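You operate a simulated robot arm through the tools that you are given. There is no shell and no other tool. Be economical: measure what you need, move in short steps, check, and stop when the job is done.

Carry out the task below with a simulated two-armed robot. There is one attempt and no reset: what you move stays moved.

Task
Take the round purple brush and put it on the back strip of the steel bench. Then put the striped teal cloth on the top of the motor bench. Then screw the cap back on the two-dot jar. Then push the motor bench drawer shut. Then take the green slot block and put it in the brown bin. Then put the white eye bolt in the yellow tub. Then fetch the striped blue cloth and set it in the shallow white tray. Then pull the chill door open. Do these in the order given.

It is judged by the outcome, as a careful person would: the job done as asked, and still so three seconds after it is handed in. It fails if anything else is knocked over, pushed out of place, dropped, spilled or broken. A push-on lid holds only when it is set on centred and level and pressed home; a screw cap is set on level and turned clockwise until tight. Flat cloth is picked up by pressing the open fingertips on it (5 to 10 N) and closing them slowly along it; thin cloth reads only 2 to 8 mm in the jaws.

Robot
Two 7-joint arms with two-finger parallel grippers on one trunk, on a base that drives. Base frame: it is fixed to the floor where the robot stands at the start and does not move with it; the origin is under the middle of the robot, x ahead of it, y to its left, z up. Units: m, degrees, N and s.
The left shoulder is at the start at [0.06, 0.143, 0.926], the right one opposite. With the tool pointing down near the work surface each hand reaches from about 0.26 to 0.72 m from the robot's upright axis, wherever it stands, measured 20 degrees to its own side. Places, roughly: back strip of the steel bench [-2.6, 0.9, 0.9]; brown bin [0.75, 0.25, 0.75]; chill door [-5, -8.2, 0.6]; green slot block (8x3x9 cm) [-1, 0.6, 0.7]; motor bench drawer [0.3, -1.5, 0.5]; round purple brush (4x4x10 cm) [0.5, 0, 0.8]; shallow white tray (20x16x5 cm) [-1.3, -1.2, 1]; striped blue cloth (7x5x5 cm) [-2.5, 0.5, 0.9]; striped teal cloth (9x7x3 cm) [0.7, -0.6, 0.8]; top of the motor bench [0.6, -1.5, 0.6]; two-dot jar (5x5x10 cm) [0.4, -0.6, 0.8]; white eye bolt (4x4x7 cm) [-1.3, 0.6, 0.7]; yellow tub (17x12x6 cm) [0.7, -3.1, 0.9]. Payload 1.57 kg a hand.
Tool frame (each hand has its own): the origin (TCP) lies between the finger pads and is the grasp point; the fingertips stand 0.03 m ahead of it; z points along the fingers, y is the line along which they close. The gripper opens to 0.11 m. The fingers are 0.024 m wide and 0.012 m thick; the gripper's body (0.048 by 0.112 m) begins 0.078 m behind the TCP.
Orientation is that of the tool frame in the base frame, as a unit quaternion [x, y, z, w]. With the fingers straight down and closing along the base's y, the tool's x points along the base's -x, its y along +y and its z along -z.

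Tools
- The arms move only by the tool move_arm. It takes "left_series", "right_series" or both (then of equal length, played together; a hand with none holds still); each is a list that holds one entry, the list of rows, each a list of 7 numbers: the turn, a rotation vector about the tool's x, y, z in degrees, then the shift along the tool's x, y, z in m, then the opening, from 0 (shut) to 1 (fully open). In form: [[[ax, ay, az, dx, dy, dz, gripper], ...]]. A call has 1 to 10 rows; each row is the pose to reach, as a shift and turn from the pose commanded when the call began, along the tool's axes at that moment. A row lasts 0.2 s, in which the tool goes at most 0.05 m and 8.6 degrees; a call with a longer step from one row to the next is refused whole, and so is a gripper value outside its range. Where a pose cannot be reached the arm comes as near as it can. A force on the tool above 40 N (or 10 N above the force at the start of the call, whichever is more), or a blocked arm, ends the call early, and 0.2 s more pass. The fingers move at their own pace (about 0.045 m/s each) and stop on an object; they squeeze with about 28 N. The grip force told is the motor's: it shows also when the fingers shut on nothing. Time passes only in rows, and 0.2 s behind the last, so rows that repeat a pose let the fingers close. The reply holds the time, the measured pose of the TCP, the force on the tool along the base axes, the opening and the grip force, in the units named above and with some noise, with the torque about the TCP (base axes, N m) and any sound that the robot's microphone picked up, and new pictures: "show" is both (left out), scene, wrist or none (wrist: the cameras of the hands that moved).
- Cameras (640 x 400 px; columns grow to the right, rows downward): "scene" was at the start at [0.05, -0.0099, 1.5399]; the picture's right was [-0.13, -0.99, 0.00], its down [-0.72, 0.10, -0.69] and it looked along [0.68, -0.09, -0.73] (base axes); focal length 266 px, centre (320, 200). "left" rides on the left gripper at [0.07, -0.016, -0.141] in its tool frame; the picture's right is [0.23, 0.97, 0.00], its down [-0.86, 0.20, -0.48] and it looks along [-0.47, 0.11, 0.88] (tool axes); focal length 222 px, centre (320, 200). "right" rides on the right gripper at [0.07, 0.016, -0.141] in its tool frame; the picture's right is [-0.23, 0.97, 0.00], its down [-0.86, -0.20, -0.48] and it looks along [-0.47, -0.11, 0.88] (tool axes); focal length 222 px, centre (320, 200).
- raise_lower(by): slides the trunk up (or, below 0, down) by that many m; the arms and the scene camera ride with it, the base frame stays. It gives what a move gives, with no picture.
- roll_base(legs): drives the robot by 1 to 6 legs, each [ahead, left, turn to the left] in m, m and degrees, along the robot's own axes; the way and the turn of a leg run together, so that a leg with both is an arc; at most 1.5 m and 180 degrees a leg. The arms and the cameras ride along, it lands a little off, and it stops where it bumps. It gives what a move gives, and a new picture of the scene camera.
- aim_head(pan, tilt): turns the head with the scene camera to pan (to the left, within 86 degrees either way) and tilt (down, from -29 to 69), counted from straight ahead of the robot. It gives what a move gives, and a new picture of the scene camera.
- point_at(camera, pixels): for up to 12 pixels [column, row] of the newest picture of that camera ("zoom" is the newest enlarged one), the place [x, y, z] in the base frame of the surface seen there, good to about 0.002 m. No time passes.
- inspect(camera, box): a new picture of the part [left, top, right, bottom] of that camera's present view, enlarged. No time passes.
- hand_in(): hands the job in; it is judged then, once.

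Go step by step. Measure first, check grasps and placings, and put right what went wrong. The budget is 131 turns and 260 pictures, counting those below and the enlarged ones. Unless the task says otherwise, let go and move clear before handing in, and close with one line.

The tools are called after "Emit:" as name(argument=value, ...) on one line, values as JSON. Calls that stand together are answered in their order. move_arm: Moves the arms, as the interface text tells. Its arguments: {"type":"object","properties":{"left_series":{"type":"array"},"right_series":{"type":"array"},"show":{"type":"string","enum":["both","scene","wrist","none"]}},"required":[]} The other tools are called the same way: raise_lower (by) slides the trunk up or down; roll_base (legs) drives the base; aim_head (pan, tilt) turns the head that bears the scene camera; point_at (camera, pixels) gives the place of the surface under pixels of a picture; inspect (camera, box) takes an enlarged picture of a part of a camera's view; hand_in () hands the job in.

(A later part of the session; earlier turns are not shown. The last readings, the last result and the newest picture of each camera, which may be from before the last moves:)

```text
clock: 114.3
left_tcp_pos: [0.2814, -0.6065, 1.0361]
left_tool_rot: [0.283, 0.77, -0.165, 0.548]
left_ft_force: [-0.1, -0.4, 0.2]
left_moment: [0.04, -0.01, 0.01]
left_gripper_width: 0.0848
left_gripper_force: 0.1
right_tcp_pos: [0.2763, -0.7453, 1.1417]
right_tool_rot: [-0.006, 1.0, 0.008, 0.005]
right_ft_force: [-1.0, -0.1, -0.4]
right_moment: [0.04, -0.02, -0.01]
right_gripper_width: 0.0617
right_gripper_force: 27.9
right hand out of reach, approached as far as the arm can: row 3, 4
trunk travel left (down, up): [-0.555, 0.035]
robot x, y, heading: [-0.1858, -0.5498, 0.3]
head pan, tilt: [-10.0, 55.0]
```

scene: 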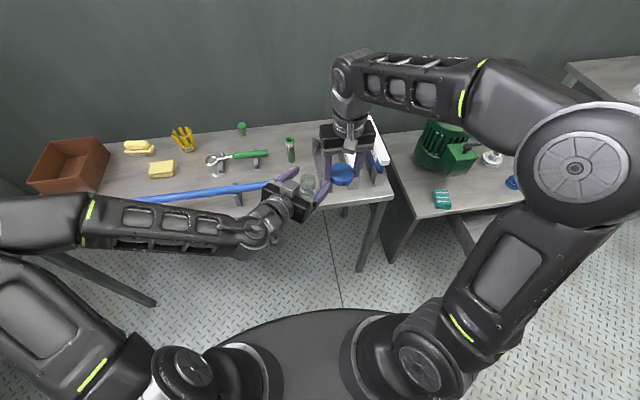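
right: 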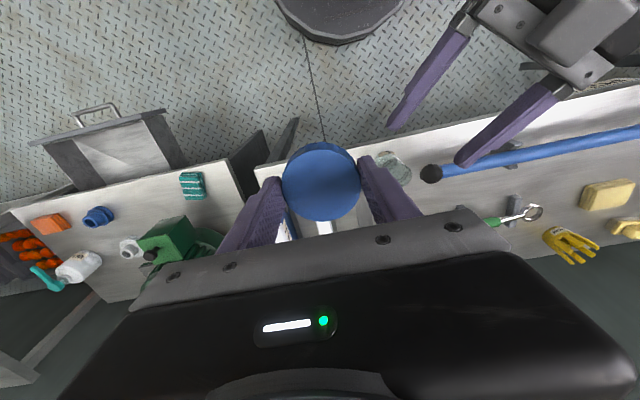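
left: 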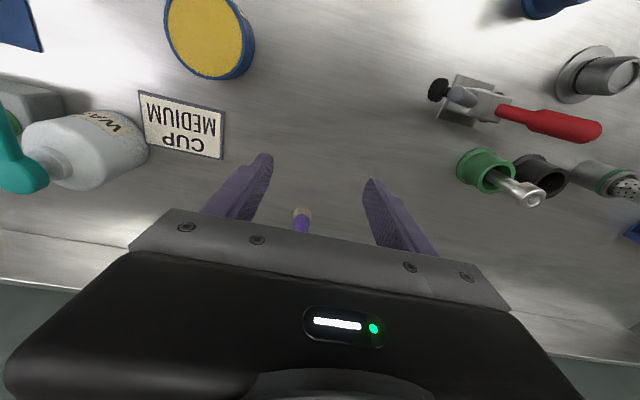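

Cap still held. Lower the left hand to the pre-grasp point with yaw trimmed to about 25°.

Emit:
move_arm(left_series=[[[-2.2, 0.1, -1.5, 0.031, 0.006, 0.007, 0.65], [-4.5, 0.3, -3, 0.062, 0.012, 0.014, 0.65], [-6.7, 0.4, -4.6, 0.093, 0.018, 0.021, 0.65], [-9, 0.6, -6.1, 0.124, 0.025, 0.028, 0.65], [-11.2, 0.7, -7.6, 0.1556, 0.031, 0.0346, 0.65], [-11.2, 0.7, -7.6, 0.1556, 0.031, 0.0346, 0.65]]])

```text
clock: 115.8
left_tcp_pos: [0.3235, -0.4824, 0.9266]
left_tool_rot: [0.182, 0.803, -0.128, 0.552]
left_ft_force: [0.2, -0.5, 1.0]
left_moment: [-0.01, 0.04, -0.02]
left_gripper_width: 0.0714
left_gripper_force: 0.1
left hand out of reach, approached as far as the arm can: row 1, 2, 3, 4, 5, 6
right_tcp_pos: [0.2757, -0.7448, 1.1413]
right_tool_rot: [-0.005, 1.0, 0.009, 0.005]
right_ft_force: [-0.4, 0.6, -0.7]
right_moment: [-0.01, 0.04, 0.02]
right_gripper_width: 0.0618
right_gripper_force: 28.2
trunk travel left (down, up): [-0.555, 0.035]
robot x, y, heading: [-0.1806, -0.5488, 0.3]
head pan, tilt: [-10.0, 55.0]
```

scene: 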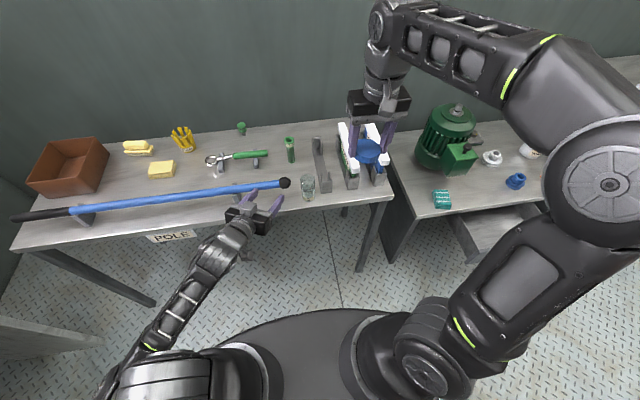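
left: 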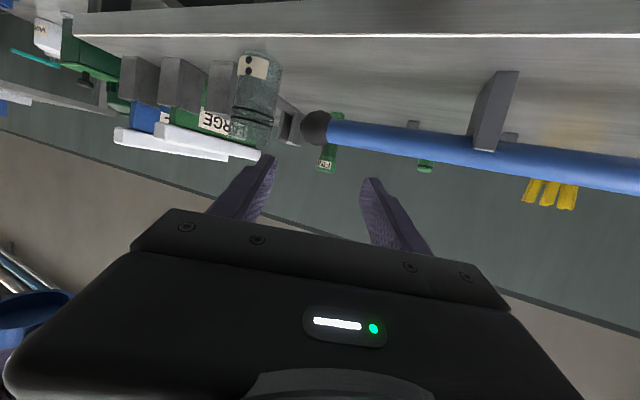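

Orientation is right but position is limited by the arm folding. Shift the base right 0.14 and back 0.05 so the left arm works straight ahead.

Emit:
roll_base(legs=[[-0.06, 0, 0], [0, -0.14, 0]])

```text
clock: 117.7
left_tcp_pos: [0.2629, -0.6255, 0.9269]
left_tool_rot: [0.182, 0.803, -0.128, 0.553]
left_ft_force: [1.4, -0.8, 0.3]
left_moment: [0.0, -0.03, 0.04]
left_gripper_width: 0.0718
left_gripper_force: 0.1
right_tcp_pos: [0.216, -0.8885, 1.1413]
right_tool_rot: [-0.005, 1.0, 0.008, 0.006]
right_ft_force: [0.5, -0.1, 0.1]
right_moment: [0.02, 0.01, 0.03]
right_gripper_width: 0.0615
right_gripper_force: 27.8
trunk travel left (down, up): [-0.555, 0.035]
robot x, y, heading: [-0.2373, -0.6887, 0.2]
head pan, tilt: [-10.0, 55.0]
```

scene: 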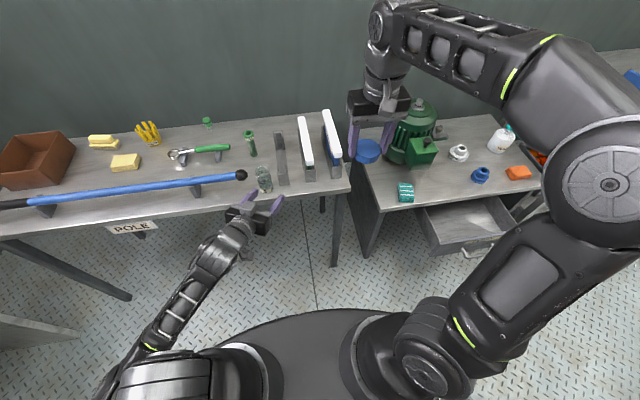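

Now move the left hand to the pre-grasp point.

Emit:
move_arm(left_series=[[[0, 0, 0, 0.016, 0.023, 0.003, 0.65], [0, 0, 0, 0.031, 0.045, 0.006, 0.65], [0, 0, 0, 0.0463, 0.067, 0.0094, 0.65], [0, 0, 0, 0.0463, 0.067, 0.0094, 0.65]]])

```text
clock: 118.7
left_tcp_pos: [0.2864, -0.5587, 0.8786]
left_tool_rot: [0.182, 0.803, -0.128, 0.553]
left_ft_force: [0.4, -0.2, 0.5]
left_moment: [0.0, 0.01, 0.02]
left_gripper_width: 0.0717
left_gripper_force: 0.1
right_tcp_pos: [0.2166, -0.8868, 1.1414]
right_tool_rot: [-0.005, 1.0, 0.008, 0.005]
right_ft_force: [0.3, 0.3, -0.3]
right_moment: [-0.03, 0.01, 0.01]
right_gripper_width: 0.0617
right_gripper_force: 28.3
trunk travel left (down, up): [-0.555, 0.035]
robot x, y, heading: [-0.2454, -0.6942, 0.3]
head pan, tilt: [-10.0, 55.0]
```

scene: 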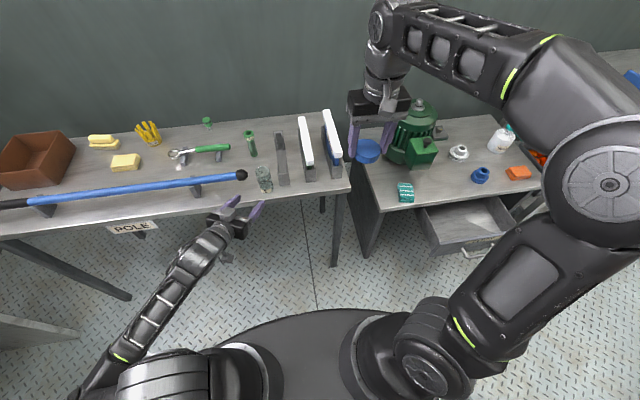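
left: 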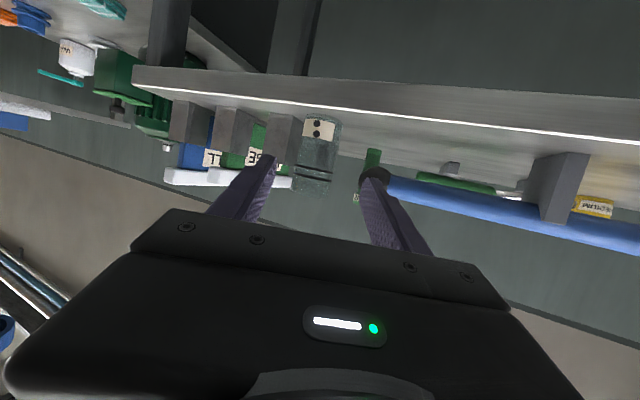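

Pre-grasp reached; jar appears between the fingers at (315,155). Verify its position once more then advance 0.113.

Emit:
point_at(camera="left", pixels=[[319, 125], [305, 126], [333, 128], [299, 135], [338, 137], [316, 180]])

Emit:
move_arm(left_series=[[[0, 0, 0, -0.002, 0, 0.04, 0.65], [0, 0, 0, -0.004, 0, 0.075, 0.65], [0, 0, 0, -0.005, 0, 0.1, 0.65], [0, 0, 0, -0.005, 0, 0.112, 0.65]]])

```text
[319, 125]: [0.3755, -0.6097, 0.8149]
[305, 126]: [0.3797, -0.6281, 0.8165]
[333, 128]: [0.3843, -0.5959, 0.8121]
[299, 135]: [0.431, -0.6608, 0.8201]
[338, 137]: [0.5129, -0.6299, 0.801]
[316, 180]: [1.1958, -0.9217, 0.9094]
```

```text
clock: 119.7
left_tcp_pos: [0.3838, -0.6084, 0.8445]
left_tool_rot: [0.183, 0.803, -0.129, 0.552]
left_ft_force: [-0.3, -0.1, -0.3]
left_moment: [0.01, 0.03, 0.0]
left_gripper_width: 0.0716
left_gripper_force: 0.1
right_tcp_pos: [0.2168, -0.887, 1.143]
right_tool_rot: [-0.006, 1.0, 0.009, 0.005]
right_ft_force: [0.5, -1.5, 0.3]
right_moment: [-0.03, -0.02, 0.01]
right_gripper_width: 0.0616
right_gripper_force: 28.5
trunk travel left (down, up): [-0.555, 0.035]
robot x, y, heading: [-0.2446, -0.6907, 0.4]
head pan, tilt: [-10.0, 55.0]
```

scene: 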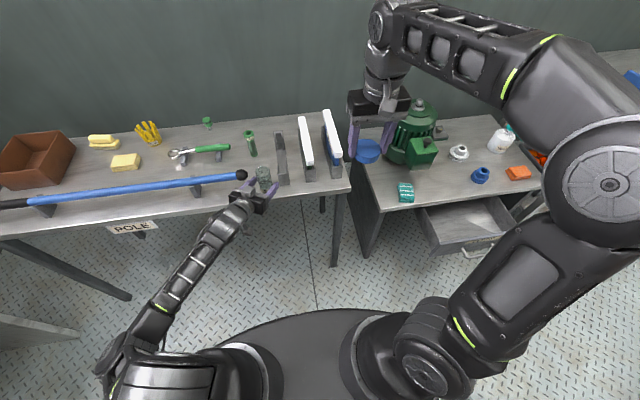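
left: 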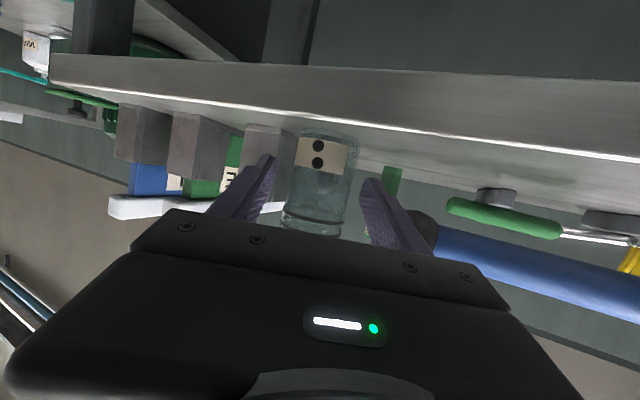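

Jar is centred between the fingers. Close.

Emit:
move_arm(left_series=[[[0, 0, 0, 0, 0, 0, 0.5], [0, 0, 0, 0, 0, 0, 0.3], [0, 0, 0, 0, 0, 0, 0.3], [0, 0, 0, 0, 0, 0, 0.3]]])

Emit:
inspect(camera="scene", box=[230, 150, 310, 214])

```text
clock: 120.7
left_tcp_pos: [0.3833, -0.6079, 0.8435]
left_tool_rot: [0.183, 0.803, -0.129, 0.553]
left_ft_force: [0.3, -0.5, 0.5]
left_moment: [0.03, 0.01, 0.02]
left_gripper_width: 0.042
left_gripper_force: 27.8
right_tcp_pos: [0.2165, -0.8872, 1.1424]
right_tool_rot: [-0.005, 1.0, 0.008, 0.005]
right_ft_force: [0.4, 0.1, 0.3]
right_moment: [0.0, -0.01, -0.02]
right_gripper_width: 0.0614
right_gripper_force: 27.9
trunk travel left (down, up): [-0.555, 0.035]
robot x, y, heading: [-0.2413, -0.6954, 0.2]
head pan, tilt: [-10.0, 55.0]
```

scene: 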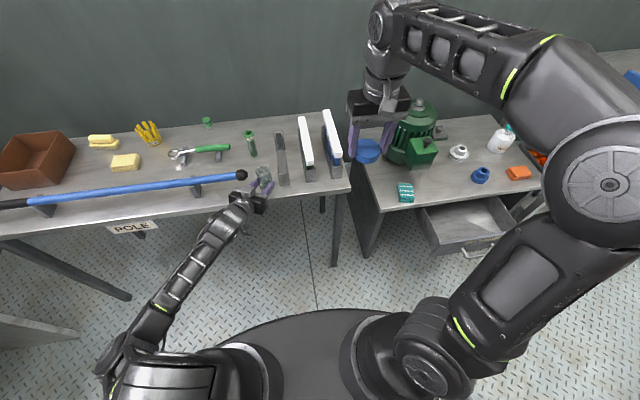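
left: 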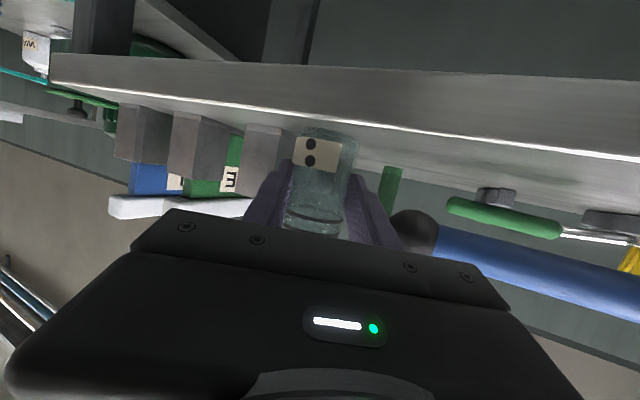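

```text
6.25 times, centred on (270, 182) of scene
```

zoom: 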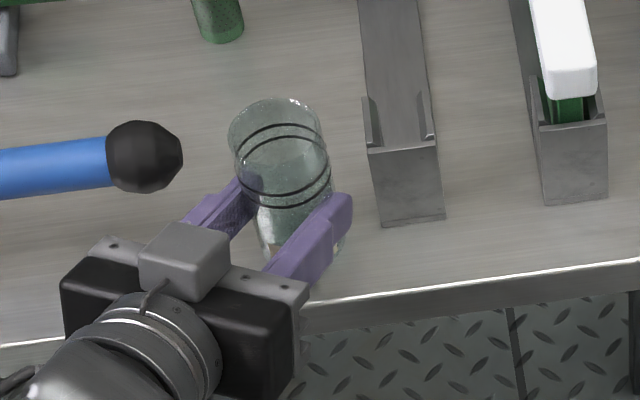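

Jar gripped (42 mm body). Bring the capped right hand above the jar while turning it counter-clockwise for screw travel.

Emit:
move_arm(right_series=[[[0, 0, -7, -0.01, 0.028, 0.0, 0.2], [0, 0, -14, -0.025, 0.056, 0.0, 0.2], [0, 0, -21, -0.04, 0.084, 0.01, 0.2], [0, 0, -28, -0.06, 0.112, 0.02, 0.2], [0, 0, -35, -0.08, 0.14, 0.04, 0.2], [0, 0, -42, -0.1, 0.168, 0.06, 0.2], [0, 0, -49, -0.12, 0.196, 0.08, 0.2], [0, 0, -56, -0.14, 0.224, 0.1, 0.2], [0, 0, -63, -0.16, 0.25, 0.12, 0.2], [0, 0, -70, -0.18, 0.274, 0.14, 0.2]]])

```text
clock: 122.8
left_tcp_pos: [0.3831, -0.6073, 0.8442]
left_tool_rot: [0.183, 0.803, -0.129, 0.552]
left_ft_force: [1.1, -0.4, 1.4]
left_moment: [0.07, -0.02, -0.02]
left_gripper_width: 0.0418
left_gripper_force: 27.9
right_tcp_pos: [0.3434, -0.6097, 1.0607]
right_tool_rot: [-0.57, 0.821, -0.019, 0.031]
right_ft_force: [0.5, 0.8, 0.5]
right_moment: [0.0, 0.0, 0.0]
right_gripper_width: 0.0616
right_gripper_force: 28.1
right hand out of reach, approached as far as the arm can: row 8, 9, 10
trunk travel left (down, up): [-0.555, 0.035]
robot x, y, heading: [-0.2451, -0.6876, 0.4]
head pan, tilt: [-10.0, 55.0]
```

scene: 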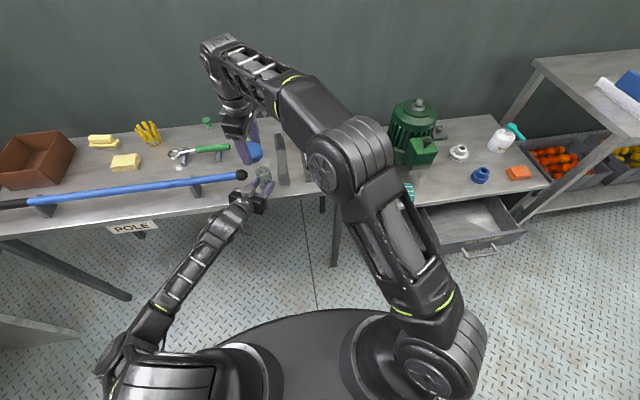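
right: 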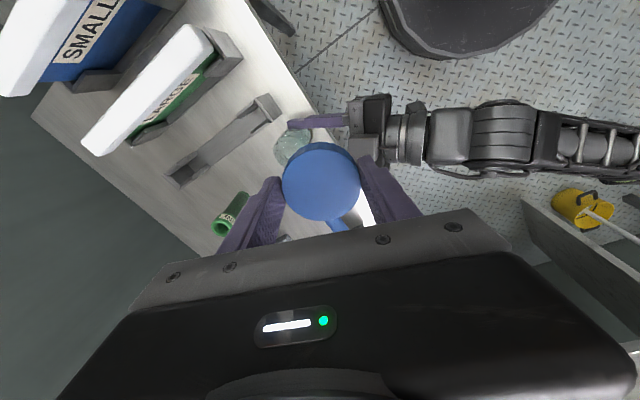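

Lowering gives more reach. Level the tool and move over the jar axis at z≈0.975.

Emit:
move_arm(right_series=[[[-1, 0.4, 0, 0, 0, 0.03, 0.2], [-2, 0.8, 0, -0.003, -0.01, 0.06, 0.2], [-3, 1.2, 0, -0.008, -0.025, 0.085, 0.2], [-3.9, 1.5, 0, -0.0131, -0.0456, 0.0894, 0.2], [-3.9, 1.5, 0, -0.0131, -0.0456, 0.0894, 0.2]]], show="wrist")

```text
clock: 124.0
left_tcp_pos: [0.3832, -0.6077, 0.8444]
left_tool_rot: [0.183, 0.803, -0.129, 0.552]
left_ft_force: [-0.8, -1.0, 1.1]
left_moment: [0.08, -0.01, 0.02]
left_gripper_width: 0.0417
left_gripper_force: 27.8
right_tcp_pos: [0.3769, -0.6113, 0.9776]
right_tool_rot: [-0.57, 0.822, -0.005, 0.007]
right_ft_force: [0.0, 0.0, -0.2]
right_moment: [0.02, 0.02, 0.0]
right_gripper_width: 0.0619
right_gripper_force: 27.5
right hand out of reach, approached as far as the arm can: row 4, 5
trunk travel left (down, up): [-0.555, 0.035]
robot x, y, heading: [-0.2423, -0.6912, 0.4]
head pan, tilt: [-10.0, 55.0]
```

right: 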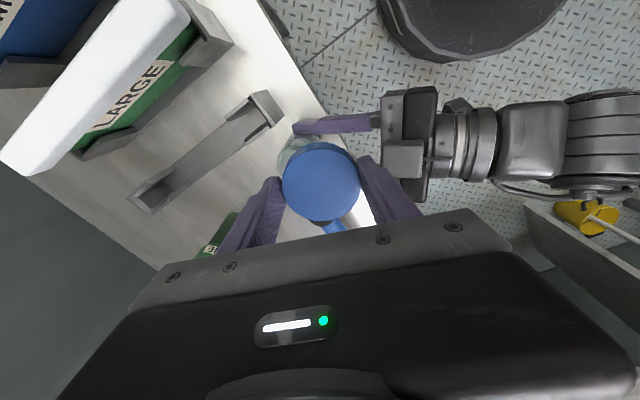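

Just short of reach. I'll release and withdraw the left hand, drive 0.06 nearer, and regrip.

Emit:
move_arm(left_series=[[[0, 0, 0, 0, 0, 0, 0.5], [0, 0, 0, 0, 0, 0, 0.65], [0, 0, 0, 0, 0, 0, 0.65], [0, 0, 0, 0, 0, -0.04, 0.65], [0, 0, 0, 0, 0, -0.08, 0.65], [0, 0, 0, 0, 0, -0.12, 0.65]]], show="wrist")

Emit:
roll_base(legs=[[0.06, 0, 0]])

```text
clock: 125.5
left_tcp_pos: [0.281, -0.558, 0.8875]
left_tool_rot: [0.183, 0.804, -0.128, 0.552]
left_ft_force: [-0.1, -0.2, 0.1]
left_moment: [-0.03, -0.01, 0.04]
left_gripper_width: 0.0716
left_gripper_force: 0.0
right_tcp_pos: [0.3762, -0.612, 0.9766]
right_tool_rot: [-0.57, 0.822, -0.004, 0.009]
right_ft_force: [-0.3, -0.2, 0.0]
right_moment: [-0.03, 0.01, -0.01]
right_gripper_width: 0.0616
right_gripper_force: 27.9
trunk travel left (down, up): [-0.555, 0.035]
robot x, y, heading: [-0.2442, -0.6949, 0.4]
head pan, tilt: [-10.0, 55.0]
```

left: 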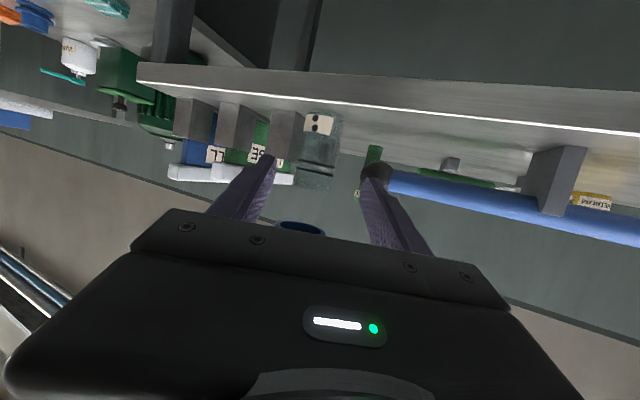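

```text
clock: 126.4
left_tcp_pos: [0.3418, -0.5578, 0.885]
left_tool_rot: [0.182, 0.803, -0.129, 0.552]
left_ft_force: [0.9, -0.2, 0.0]
left_moment: [-0.01, -0.05, 0.0]
left_gripper_width: 0.0714
left_gripper_force: 0.0
right_tcp_pos: [0.4374, -0.6121, 0.9761]
right_tool_rot: [-0.57, 0.822, -0.003, 0.008]
right_ft_force: [0.9, 0.2, -0.4]
right_moment: [-0.01, 0.01, -0.05]
right_gripper_width: 0.0614
right_gripper_force: 27.9
trunk travel left (down, up): [-0.555, 0.035]
robot x, y, heading: [-0.1807, -0.6903, 0.5]
head pan, tilt: [-10.0, 55.0]
```

scene: 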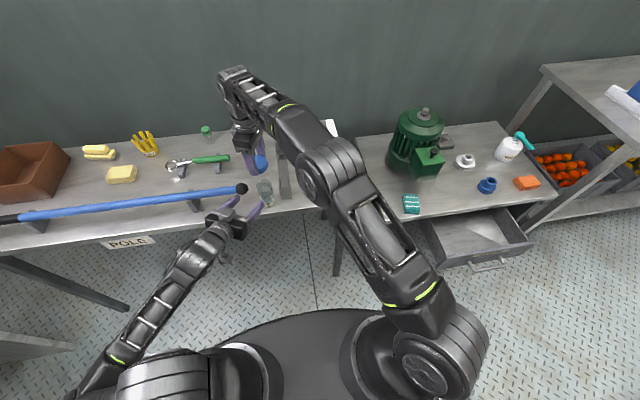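

Re-measure the jar with both cameras.

Emit:
inspect(camera="scene", box=[236, 164, 300, 214])

Emit:
point_at(camera="scene", pixels=[[262, 200], [266, 202], [269, 200], [260, 197], [271, 197], [265, 186], [260, 186], [270, 186], [265, 182]])

Emit:
inspect(camera="right", box=[220, 60, 420, 185])

```text
8.00 times, centred on (268, 189) of scene
```

zoom: 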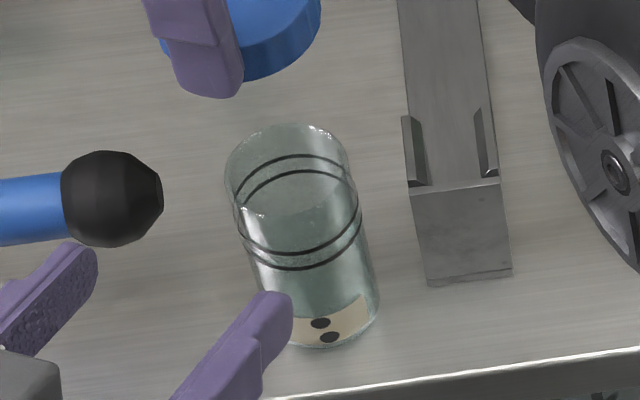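

```text
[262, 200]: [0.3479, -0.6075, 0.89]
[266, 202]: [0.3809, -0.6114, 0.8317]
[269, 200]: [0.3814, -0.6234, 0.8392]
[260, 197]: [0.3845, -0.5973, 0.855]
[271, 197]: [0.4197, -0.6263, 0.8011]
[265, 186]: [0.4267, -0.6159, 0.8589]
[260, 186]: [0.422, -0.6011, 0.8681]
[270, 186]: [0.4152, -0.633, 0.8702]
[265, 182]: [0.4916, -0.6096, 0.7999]
```

```text
3.20 times, centred on (320, 122) of right
```

zoom: 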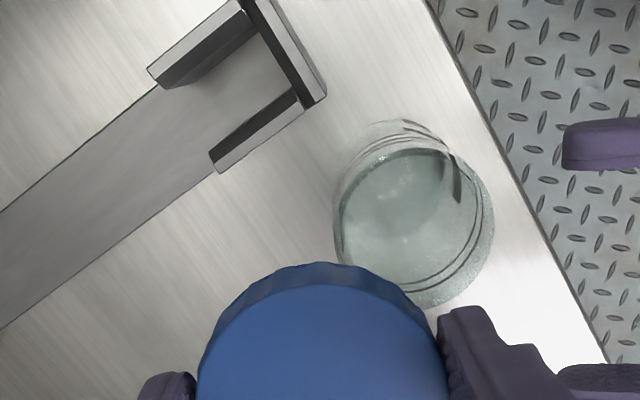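

Emit:
point_at(camera="zoom", pixels=[[338, 190], [336, 240], [372, 135], [410, 122], [450, 150], [485, 180], [493, 220], [480, 265], [440, 303], [415, 305], [410, 220]])

```text
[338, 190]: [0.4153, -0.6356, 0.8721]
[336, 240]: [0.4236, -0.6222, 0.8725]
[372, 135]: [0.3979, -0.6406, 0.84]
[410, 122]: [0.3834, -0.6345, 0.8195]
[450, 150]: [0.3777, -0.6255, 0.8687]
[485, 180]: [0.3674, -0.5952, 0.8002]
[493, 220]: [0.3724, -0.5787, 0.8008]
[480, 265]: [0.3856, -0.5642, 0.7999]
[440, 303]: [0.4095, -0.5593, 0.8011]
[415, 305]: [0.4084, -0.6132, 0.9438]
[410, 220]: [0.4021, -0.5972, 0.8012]
```

Jar axis ≈(0.402,−0.6155). Re-approach with the left hand: align first, then slide in.

Emit:
move_arm(left_series=[[[0, 0, 0, 0.008, -0.013, -0.01, 0.65], [0, 0, 0, 0.0163, -0.0253, -0.01, 0.65], [0, 0, 0, 0.0163, -0.0253, 0.02, 0.65], [0, 0, 0, 0.0163, -0.0253, 0.05, 0.65], [0, 0, 0, 0.0163, -0.0253, 0.072, 0.65], [0, 0, 0, 0.0163, -0.0253, 0.072, 0.65]]], show="wrist")

Emit:
inspect(camera="right", box=[220, 60, 420, 185])

```text
clock: 127.8
left_tcp_pos: [0.3874, -0.6082, 0.8463]
left_tool_rot: [0.185, 0.803, -0.131, 0.552]
left_ft_force: [-0.7, 0.2, -0.2]
left_moment: [0.01, -0.01, 0.0]
left_gripper_width: 0.0713
left_gripper_force: 0.1
right_tcp_pos: [0.4369, -0.6114, 0.9763]
right_tool_rot: [-0.57, 0.822, -0.004, 0.009]
right_ft_force: [-0.7, 0.3, -0.1]
right_moment: [-0.01, 0.0, 0.03]
right_gripper_width: 0.0615
right_gripper_force: 28.0
trunk travel left (down, up): [-0.555, 0.035]
robot x, y, heading: [-0.1866, -0.6888, 0.3]
head pan, tilt: [-10.0, 55.0]
```

left: 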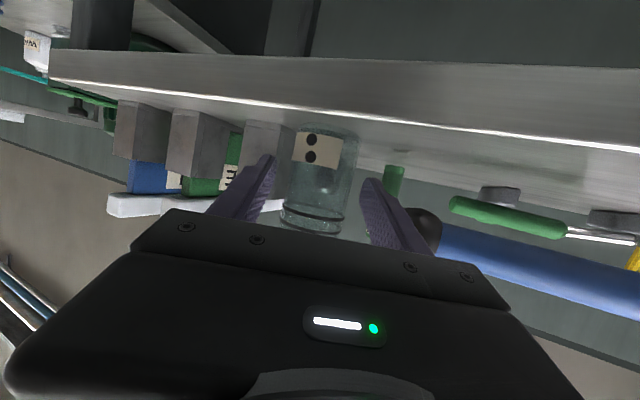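

```text
3.20 times, centred on (320, 122) of right
```

zoom: 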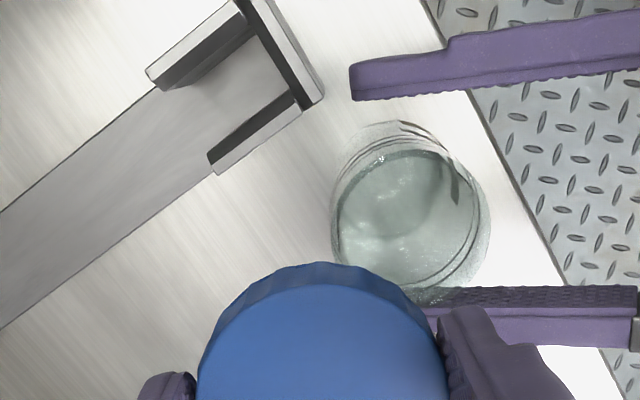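

Well placed. Close the left hand on the jar and look from above.

Emit:
move_arm(left_series=[[[0, 0, 0, 0, 0, 0, 0.5], [0, 0, 0, 0, 0, 0, 0.2], [0, 0, 0, 0, 0, 0, 0.2], [0, 0, 0, 0, 0, 0, 0.2]]], show="none")

Emit:
inspect(camera="right", box=[220, 60, 420, 185])

Emit:
point_at(camera="zoom", pixels=[[338, 190], [336, 235], [372, 135], [410, 124], [450, 150], [345, 255], [360, 265], [332, 215], [462, 175], [435, 135]])

```text
clock: 128.8
left_tcp_pos: [0.3856, -0.6086, 0.847]
left_tool_rot: [0.184, 0.803, -0.13, 0.551]
left_ft_force: [0.9, -0.3, 0.2]
left_moment: [0.0, -0.04, 0.0]
left_gripper_width: 0.042
left_gripper_force: 28.3
right_tcp_pos: [0.4361, -0.6109, 0.9768]
right_tool_rot: [-0.57, 0.822, -0.004, 0.007]
right_ft_force: [0.3, 0.5, 0.7]
right_moment: [-0.01, 0.0, 0.01]
right_gripper_width: 0.0615
right_gripper_force: 28.3
trunk travel left (down, up): [-0.555, 0.035]
robot x, y, heading: [-0.1822, -0.6891, 0.4]
head pan, tilt: [-10.0, 55.0]
```

```text
3.20 times, centred on (320, 122) of right
```

zoom: 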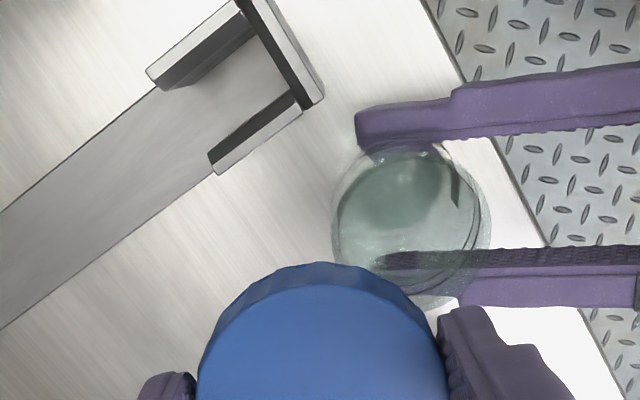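

```text
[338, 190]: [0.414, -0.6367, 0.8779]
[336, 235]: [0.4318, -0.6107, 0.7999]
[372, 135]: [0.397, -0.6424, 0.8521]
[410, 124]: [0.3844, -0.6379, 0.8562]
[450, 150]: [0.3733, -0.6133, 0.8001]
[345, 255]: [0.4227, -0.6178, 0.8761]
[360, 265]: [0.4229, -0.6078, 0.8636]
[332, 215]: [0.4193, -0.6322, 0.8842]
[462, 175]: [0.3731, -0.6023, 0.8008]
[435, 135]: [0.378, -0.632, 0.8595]
```

Now find the cap's exact centre and tilt in the right view.

Emit:
point_at(camera="right", pixels=[[286, 180], [355, 180], [320, 152], [320, 180], [320, 216], [300, 200], [340, 200]])

Emit:
inspect(camera="scene", box=[230, 110, 310, 210])

```text
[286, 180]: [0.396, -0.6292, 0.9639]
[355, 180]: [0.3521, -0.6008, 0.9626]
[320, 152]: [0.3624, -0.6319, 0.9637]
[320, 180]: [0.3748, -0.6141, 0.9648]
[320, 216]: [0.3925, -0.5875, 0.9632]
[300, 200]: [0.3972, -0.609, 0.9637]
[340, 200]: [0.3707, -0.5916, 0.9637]
```

```text
4.00 times, centred on (270, 160) of scene
```

zoom: 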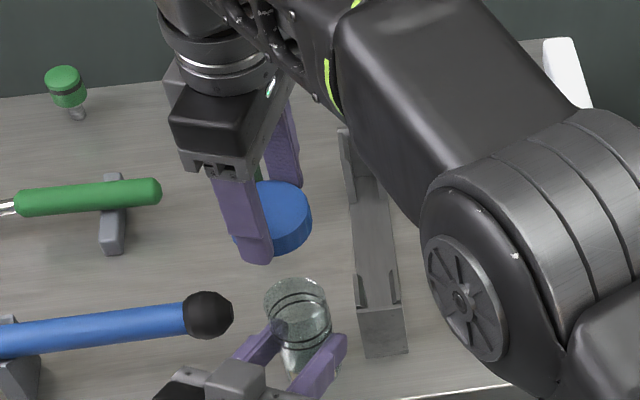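

The cap is level and centred on the TCP. Move over the jar axis (0.401,−0.616) and descend carefully to z≈0.93.

Emit:
move_arm(right_series=[[[0, 0, 0, 0.008, 0.015, 0, 0.2], [0, 0, 0, 0.017, 0.031, 0, 0.2], [0, 0, 0, 0.017, 0.031, 0.025, 0.2], [0, 0, 0, 0.017, 0.031, 0.042, 0.2], [0, 0, 0, 0.017, 0.031, 0.046, 0.2]]])

Emit:
inspect(camera="scene", box=[236, 150, 300, 200])

```text
clock: 130.0
left_tcp_pos: [0.3875, -0.6078, 0.8474]
left_tool_rot: [0.184, 0.803, -0.13, 0.551]
left_ft_force: [1.6, -0.1, 0.7]
left_moment: [0.08, 0.0, 0.01]
left_gripper_width: 0.0416
left_gripper_force: 27.5
right_tcp_pos: [0.4028, -0.6158, 0.9293]
right_tool_rot: [-0.57, 0.822, -0.003, 0.009]
right_ft_force: [-1.1, 0.8, 1.3]
right_moment: [-0.01, 0.14, -0.04]
right_gripper_width: 0.0615
right_gripper_force: 28.4
trunk travel left (down, up): [-0.555, 0.035]
robot x, y, heading: [-0.1855, -0.6934, 0.3]
head pan, tilt: [-10.0, 55.0]
```

scene: 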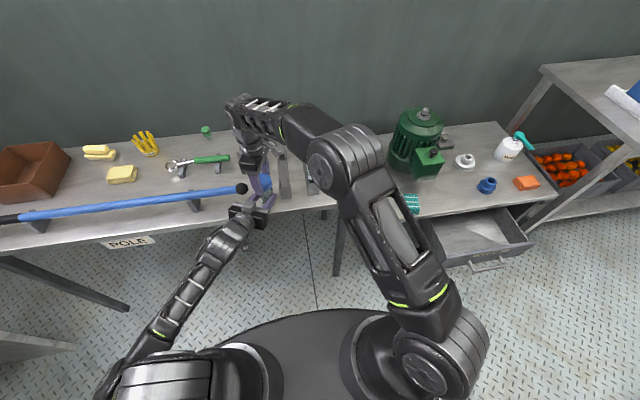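
right: 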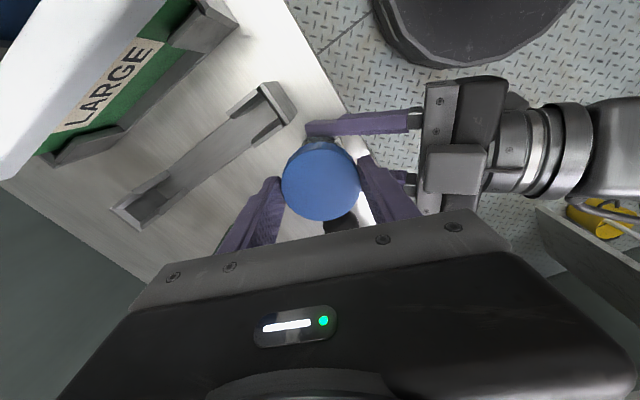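

```text
8.00 times, centred on (268, 175) of scene
```

zoom: 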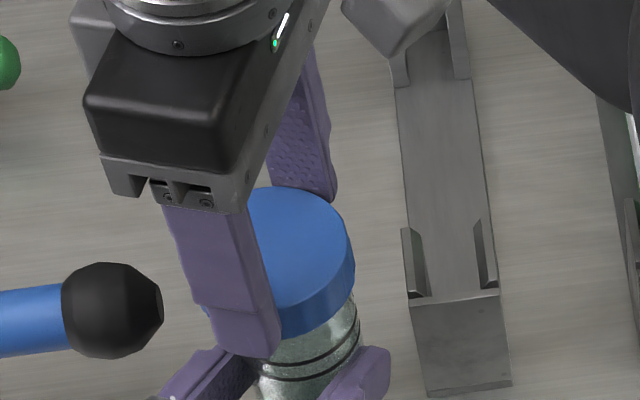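

Looks concentric. Descend slowly until contact.

Emit:
move_arm(right_series=[[[0, 0, 0, 0, 0, 0.003, 0.2], [0, 0, 0, 0, 0, 0.006, 0.2], [0, 0, 0, 0, 0, 0.009, 0.2]]], show="none")

```text
clock: 130.8
left_tcp_pos: [0.3868, -0.6087, 0.8455]
left_tool_rot: [0.184, 0.804, -0.13, 0.55]
left_ft_force: [5.6, -1.3, -6.2]
left_moment: [0.37, -0.59, 0.04]
left_gripper_width: 0.0422
left_gripper_force: 28.4
right_tcp_pos: [0.4021, -0.6147, 0.9222]
right_tool_rot: [-0.57, 0.821, -0.003, 0.011]
right_ft_force: [-0.5, 2.2, 23.4]
right_moment: [-0.23, 0.43, -0.01]
right_gripper_width: 0.0623
right_gripper_force: 28.0
trunk travel left (down, up): [-0.555, 0.035]
robot x, y, heading: [-0.1819, -0.6938, 0.1]
head pan, tilt: [-10.0, 55.0]
```

Contact at z 0.922 (23 N), at the thread start. Now turn clockwise (+z of tool) with light press.

Emit:
move_arm(right_series=[[[0, 0, 8, 0, 0, -0.001, 0.2], [0, 0, 16, 0, 0, -0.001, 0.2], [0, 0, 24, 0, 0, -0.0005, 0.2], [0, 0, 32, 0, 0, 0, 0.2], [0, 0, 40, 0, 0, 0, 0.2], [0, 0, 48, 0, 0, 0.0005, 0.2], [0, 0, 56, 0, 0, 0.0005, 0.2], [0, 0, 64, 0, 0, 0.001, 0.2], [0, 0, 72, 0, 0, 0.001, 0.2], [0, 0, 80, 0, 0, 0.0015, 0.2]]], show="wrist")

Emit:
inspect(camera="scene", box=[236, 150, 300, 200])

```text
clock: 133.0
left_tcp_pos: [0.3873, -0.6077, 0.8477]
left_tool_rot: [0.183, 0.804, -0.129, 0.551]
left_ft_force: [16.5, 3.7, 0.9]
left_moment: [-0.03, 0.6, 0.12]
left_gripper_width: 0.0417
left_gripper_force: 27.9
right_tcp_pos: [0.4016, -0.6172, 0.9201]
right_tool_rot: [0.093, 0.996, 0.001, 0.007]
right_ft_force: [-14.2, -3.6, 2.4]
right_moment: [-0.09, 0.4, 0.01]
right_gripper_width: 0.0623
right_gripper_force: 27.7
trunk travel left (down, up): [-0.555, 0.035]
robot x, y, heading: [-0.1831, -0.6922, 0.4]
head pan, tilt: [-10.0, 55.0]
```

right: 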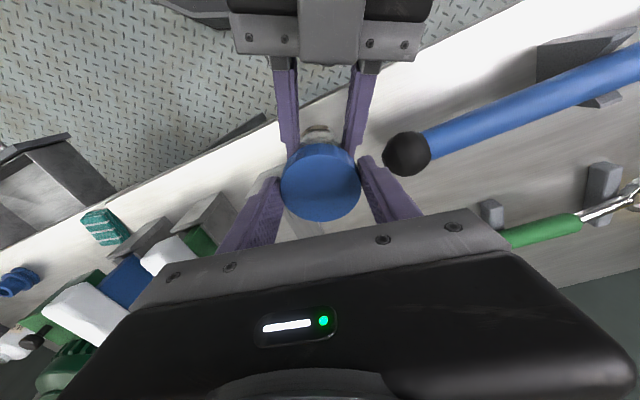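

```text
8.00 times, centred on (268, 175) of scene
```

zoom: 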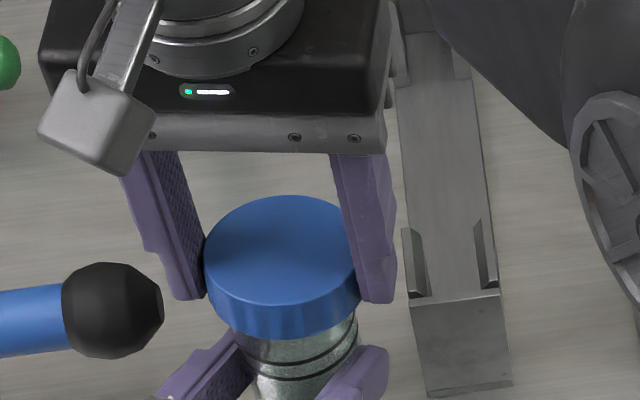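

Engaging; lateral force −14 N says shift 1.5 mm toward −x. Continue clockwise 80°.

Emit:
move_arm(right_series=[[[0, 0, 0, 0.0015, 0, 0, 0.2], [0, 0, 8.5, 0.0015, 0, 0.0005, 0.2], [0, 0, 17, 0.0015, 0, 0.0005, 0.2], [0, 0, 25.5, 0.0015, 0, 0.001, 0.2], [0, 0, 34, 0.0015, 0, 0.001, 0.2], [0, 0, 42.5, 0.0015, 0, 0.0015, 0.2], [0, 0, 51, 0.0015, 0, 0.0015, 0.2], [0, 0, 59.5, 0.0015, 0, 0.002, 0.2], [0, 0, 68, 0.0015, 0, 0.002, 0.2], [0, 0, 76.5, 0.0015, 0, 0.0025, 0.2]]], show="wrist")

Emit:
inspect(camera="scene", box=[236, 150, 300, 200])

```text
clock: 135.2
left_tcp_pos: [0.3859, -0.6089, 0.8468]
left_tool_rot: [0.184, 0.803, -0.131, 0.551]
left_ft_force: [-0.1, 1.2, 2.8]
left_moment: [0.07, -0.06, 0.02]
left_gripper_width: 0.0419
left_gripper_force: 27.9
right_tcp_pos: [0.3997, -0.6157, 0.9158]
right_tool_rot: [0.69, 0.724, 0.008, 0.006]
right_ft_force: [-0.3, -0.9, 0.0]
right_moment: [0.0, 0.02, 0.0]
right_gripper_width: 0.0625
right_gripper_force: 27.5
trunk travel left (down, up): [-0.555, 0.035]
robot x, y, heading: [-0.1837, -0.6915, 0.2]
head pan, tilt: [-10.0, 55.0]
```

right: 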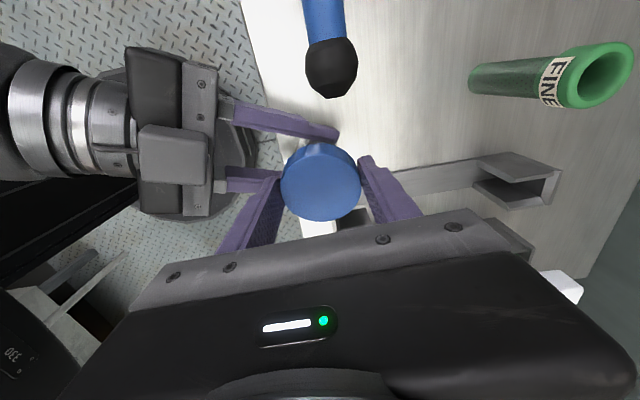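

```text
8.00 times, centred on (268, 175) of scene
```

zoom: 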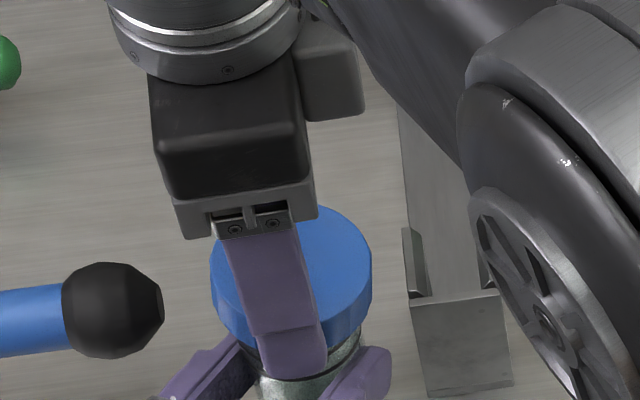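

Cap descends freely (z 0.916). Open, turn the hand back and regrip for further turns.

Emit:
move_arm(right_series=[[[0, 0, 0, 0, 0, 0, 0.45], [0, 0, 0, 0, 0, 0, 0.7], [0, 0, -8.5, 0, 0, 0, 0.75], [0, 0, -17, 0, 0, 0, 0.75], [0, 0, -25.5, 0, 0, 0, 0.75], [0, 0, -34, 0, 0, 0, 0.75], [0, 0, -42.5, 0, 0, 0, 0.75], [0, 0, -51, 0, 0, 0, 0.75], [0, 0, -59.5, 0, 0, 0, 0.75], [0, 0, -68, 0, 0, 0, 0.75]]], show="none")

Emit:
move_arm(right_series=[[[0, 0, -8.5, 0, 0, 0, 0.75], [0, 0, -17, 0, 0, 0, 0.75], [0, 0, -25.5, 0, 0, 0, 0.75], [0, 0, -34, 0, 0, 0, 0.75], [0, 0, -42.5, 0, 0, 0, 0.75], [0, 0, -51, 0, 0, 0, 0.75], [0, 0, -59.5, 0, 0, 0, 0.75], [0, 0, -68, 0, 0, 0, 0.75], [0, 0, -76.5, 0, 0, 0, 0.75], [0, 0, -85, 0, 0, 0, 0.75]]], show="wrist")

Emit:
inspect(camera="scene", box=[236, 150, 300, 200])

```text
clock: 137.4
left_tcp_pos: [0.3859, -0.6092, 0.8468]
left_tool_rot: [0.184, 0.803, -0.131, 0.551]
left_ft_force: [0.2, -1.1, 2.4]
left_moment: [-0.03, -0.03, -0.04]
left_gripper_width: 0.0416
left_gripper_force: 27.9
right_tcp_pos: [0.4008, -0.6157, 0.9166]
right_tool_rot: [0.164, 0.986, 0.003, 0.008]
right_ft_force: [0.0, 0.3, 0.0]
right_moment: [0.0, 0.01, 0.02]
right_gripper_width: 0.0824
right_gripper_force: 0.1
trunk travel left (down, up): [-0.555, 0.035]
robot x, y, heading: [-0.1836, -0.6924, 0.6]
head pan, tilt: [-10.0, 55.0]
```

```text
clock: 139.6
left_tcp_pos: [0.3862, -0.6089, 0.8464]
left_tool_rot: [0.183, 0.803, -0.13, 0.551]
left_ft_force: [0.3, -0.8, 1.7]
left_moment: [0.03, -0.06, 0.04]
left_gripper_width: 0.0417
left_gripper_force: 28.5
right_tcp_pos: [0.4012, -0.6158, 0.9179]
right_tool_rot: [-0.546, 0.838, -0.004, 0.008]
right_ft_force: [0.5, -1.3, 0.1]
right_moment: [-0.01, 0.01, -0.06]
right_gripper_width: 0.0826
right_gripper_force: 0.1
trunk travel left (down, up): [-0.555, 0.035]
robot x, y, heading: [-0.1816, -0.6968, 0.3]
head pan, tilt: [-10.0, 55.0]
```

right: 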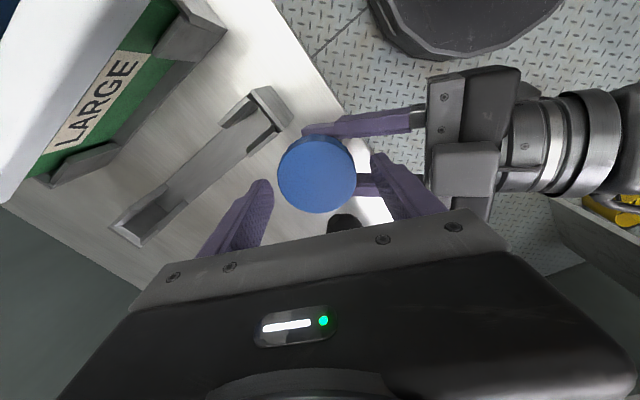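

```text
8.00 times, centred on (268, 175) of scene
```

zoom: 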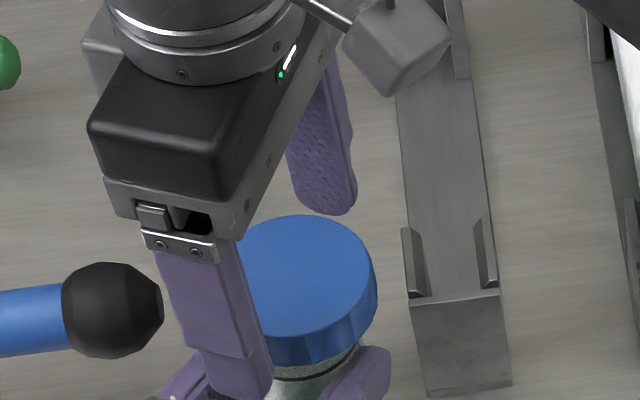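

Emit:
point_at(camera="right", pixels=[[282, 178], [353, 178], [316, 147], [316, 178], [316, 210]])

```text
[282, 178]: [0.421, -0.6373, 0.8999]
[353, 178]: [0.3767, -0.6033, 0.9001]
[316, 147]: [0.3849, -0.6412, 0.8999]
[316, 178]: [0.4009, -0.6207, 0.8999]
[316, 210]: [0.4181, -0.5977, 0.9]
```

Cap top level at z 0.900, centre (0.400,−0.620). Align 4 mm, lower 4 mm, grip and turn.

Emit:
move_arm(right_series=[[[0, 0, 0, 0.0041, -0.0007, 0.004, 0.6], [0, 0, 0, 0.0041, -0.0007, 0.004, 0.2], [0, 0, 0, 0.0041, -0.0007, 0.004, 0.2], [0, 0, 8.5, 0.0041, -0.0007, 0.004, 0.2], [0, 0, 17, 0.0041, -0.0007, 0.0045, 0.2], [0, 0, 25.5, 0.0041, -0.0007, 0.0045, 0.2], [0, 0, 34, 0.0041, -0.0007, 0.005, 0.2], [0, 0, 42.5, 0.0041, -0.0007, 0.005, 0.2], [0, 0, 51, 0.0041, -0.0007, 0.0055, 0.2], [0, 0, 59.5, 0.0041, -0.0007, 0.006, 0.2]]], show="none")

Emit:
move_arm(right_series=[[[0, 0, 8.5, 0, 0, 0.0003, 0.2], [0, 0, 17, 0, 0, 0.0006, 0.2], [0, 0, 25.5, 0, 0, 0.0009, 0.2], [0, 0, 34, 0, 0, 0.001, 0.2], [0, 0, 42.5, 0, 0, 0.0012, 0.2], [0, 0, 51, 0, 0, 0.0014, 0.2], [0, 0, 59.5, 0, 0, 0.0016, 0.2], [0, 0, 68, 0, 0, 0.0018, 0.2], [0, 0, 76.5, 0, 0, 0.002, 0.2], [0, 0, 85, 0, 0, 0.002, 0.2]]], show="wrist")

```text
clock: 141.8
left_tcp_pos: [0.3856, -0.6086, 0.8468]
left_tool_rot: [0.183, 0.803, -0.13, 0.552]
left_ft_force: [16.6, -10.4, -2.2]
left_moment: [0.41, 0.2, -0.08]
left_gripper_width: 0.0421
left_gripper_force: 27.9
right_tcp_pos: [0.3981, -0.618, 0.9129]
right_tool_rot: [-0.056, 0.998, 0.003, 0.008]
right_ft_force: [-18.8, 11.8, 11.0]
right_moment: [0.41, 1.0, 0.1]
right_gripper_width: 0.0625
right_gripper_force: 28.7
trunk travel left (down, up): [-0.555, 0.035]
robot x, y, heading: [-0.1833, -0.6912, 0.4]
head pan, tilt: [-10.0, 55.0]
```

```text
clock: 144.0
left_tcp_pos: [0.3844, -0.6107, 0.8472]
left_tool_rot: [0.185, 0.803, -0.132, 0.551]
left_ft_force: [-10.9, -23.0, -0.4]
left_moment: [0.65, -0.61, -0.5]
left_gripper_width: 0.0427
left_gripper_force: 27.9
right_tcp_pos: [0.4027, -0.6181, 0.9101]
right_tool_rot: [0.634, 0.773, 0.01, 0.007]
right_ft_force: [10.5, 23.4, 15.5]
right_moment: [0.63, -0.16, 0.07]
right_gripper_width: 0.0628
right_gripper_force: 28.2
trunk travel left (down, up): [-0.555, 0.035]
robot x, y, heading: [-0.1847, -0.6914, 0.3]
head pan, tilt: [-10.0, 55.0]
```

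right: 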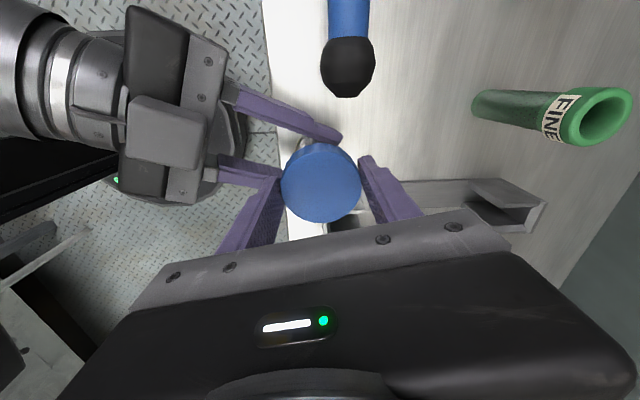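

Forces are building (left moment −0.5), maybe near tight. Release, check the cap height, and turn back.

Emit:
move_arm(right_series=[[[0, 0, 0, 0, 0, 0, 0.45], [0, 0, 0, 0, 0, -0.001, 0.7], [0, 0, -8.5, 0, 0, -0.003, 0.75], [0, 0, -17, 0, 0, -0.004, 0.75], [0, 0, -25.5, 0, 0, -0.004, 0.75], [0, 0, -34, 0, 0, -0.004, 0.75], [0, 0, -42.5, 0, 0, -0.004, 0.75], [0, 0, -51, 0, 0, -0.004, 0.75], [0, 0, -59.5, 0, 0, -0.004, 0.75], [0, 0, -68, 0, 0, -0.004, 0.75]]], show="none")

Emit:
move_arm(right_series=[[[0, 0, -8.5, 0, 0, 0, 0.75], [0, 0, -17, 0, 0, 0, 0.75], [0, 0, -25.5, 0, 0, 0, 0.75], [0, 0, -34, 0, 0, 0, 0.75], [0, 0, -42.5, 0, 0, 0, 0.75], [0, 0, -51, 0, 0, 0, 0.75], [0, 0, -59.5, 0, 0, 0, 0.75], [0, 0, -68, 0, 0, 0, 0.75], [0, 0, -76.5, 0, 0, 0, 0.75]]], show="wrist")

Emit:
point_at(camera="right", pixels=[[282, 178], [353, 178], [316, 147], [316, 178], [316, 210]])

```text
clock: 146.2
left_tcp_pos: [0.3858, -0.6087, 0.8474]
left_tool_rot: [0.184, 0.803, -0.13, 0.551]
left_ft_force: [1.2, 2.5, 8.8]
left_moment: [-0.02, -0.4, 0.12]
left_gripper_width: 0.0418
left_gripper_force: 27.8
right_tcp_pos: [0.4005, -0.6195, 0.9127]
right_tool_rot: [0.09, 0.996, 0.002, 0.009]
right_ft_force: [1.0, 0.5, 0.5]
right_moment: [-0.01, -0.01, -0.02]
right_gripper_width: 0.0823
right_gripper_force: 0.0
trunk travel left (down, up): [-0.555, 0.035]
robot x, y, heading: [-0.184, -0.6932, 0.2]
head pan, tilt: [-10.0, 55.0]
```

```text
clock: 148.2
left_tcp_pos: [0.3845, -0.6083, 0.847]
left_tool_rot: [0.184, 0.803, -0.131, 0.552]
left_ft_force: [0.7, 1.1, 7.6]
left_moment: [-0.07, -0.34, 0.04]
left_gripper_width: 0.0418
left_gripper_force: 28.0
right_tcp_pos: [0.3988, -0.6203, 0.9122]
right_tool_rot: [-0.545, 0.838, -0.003, 0.008]
right_ft_force: [-0.2, -0.7, -0.9]
right_moment: [0.02, -0.02, -0.03]
right_gripper_width: 0.0825
right_gripper_force: 0.1
trunk travel left (down, up): [-0.555, 0.035]
robot x, y, heading: [-0.1875, -0.6923, 0.2]
head pan, tilt: [-10.0, 55.0]
```

right: 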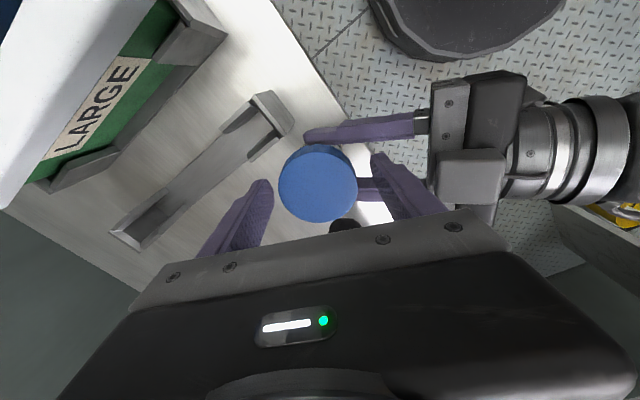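

```text
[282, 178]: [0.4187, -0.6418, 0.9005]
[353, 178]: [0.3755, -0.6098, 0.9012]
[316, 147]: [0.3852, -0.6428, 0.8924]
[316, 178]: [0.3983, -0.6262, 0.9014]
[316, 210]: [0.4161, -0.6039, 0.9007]
```

Cap top still at 0.901 and shifted ~5 mm in −y. Look closely at jar and cap.

Emit:
inspect(camera="scene", box=[236, 150, 300, 200])

Emit:
inspect(camera="left", box=[220, 100, 420, 260])

```text
8.00 times, centred on (268, 175) of scene
```

zoom: 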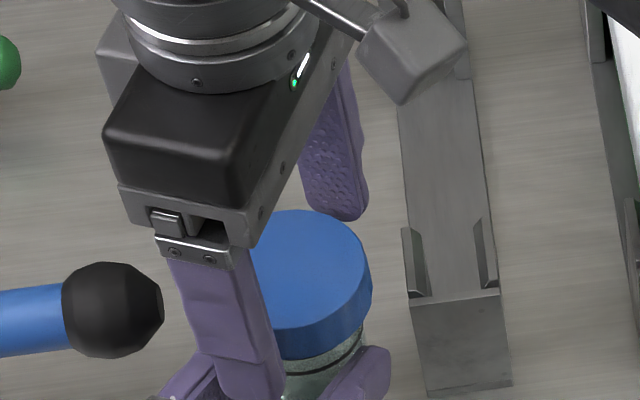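

```text
2.50 times, centred on (320, 180) of left
```

zoom: 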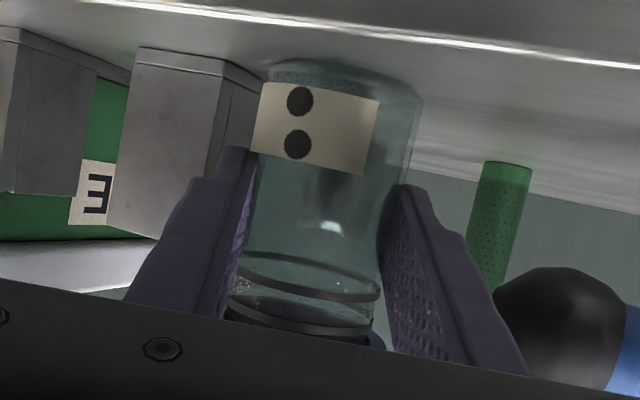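

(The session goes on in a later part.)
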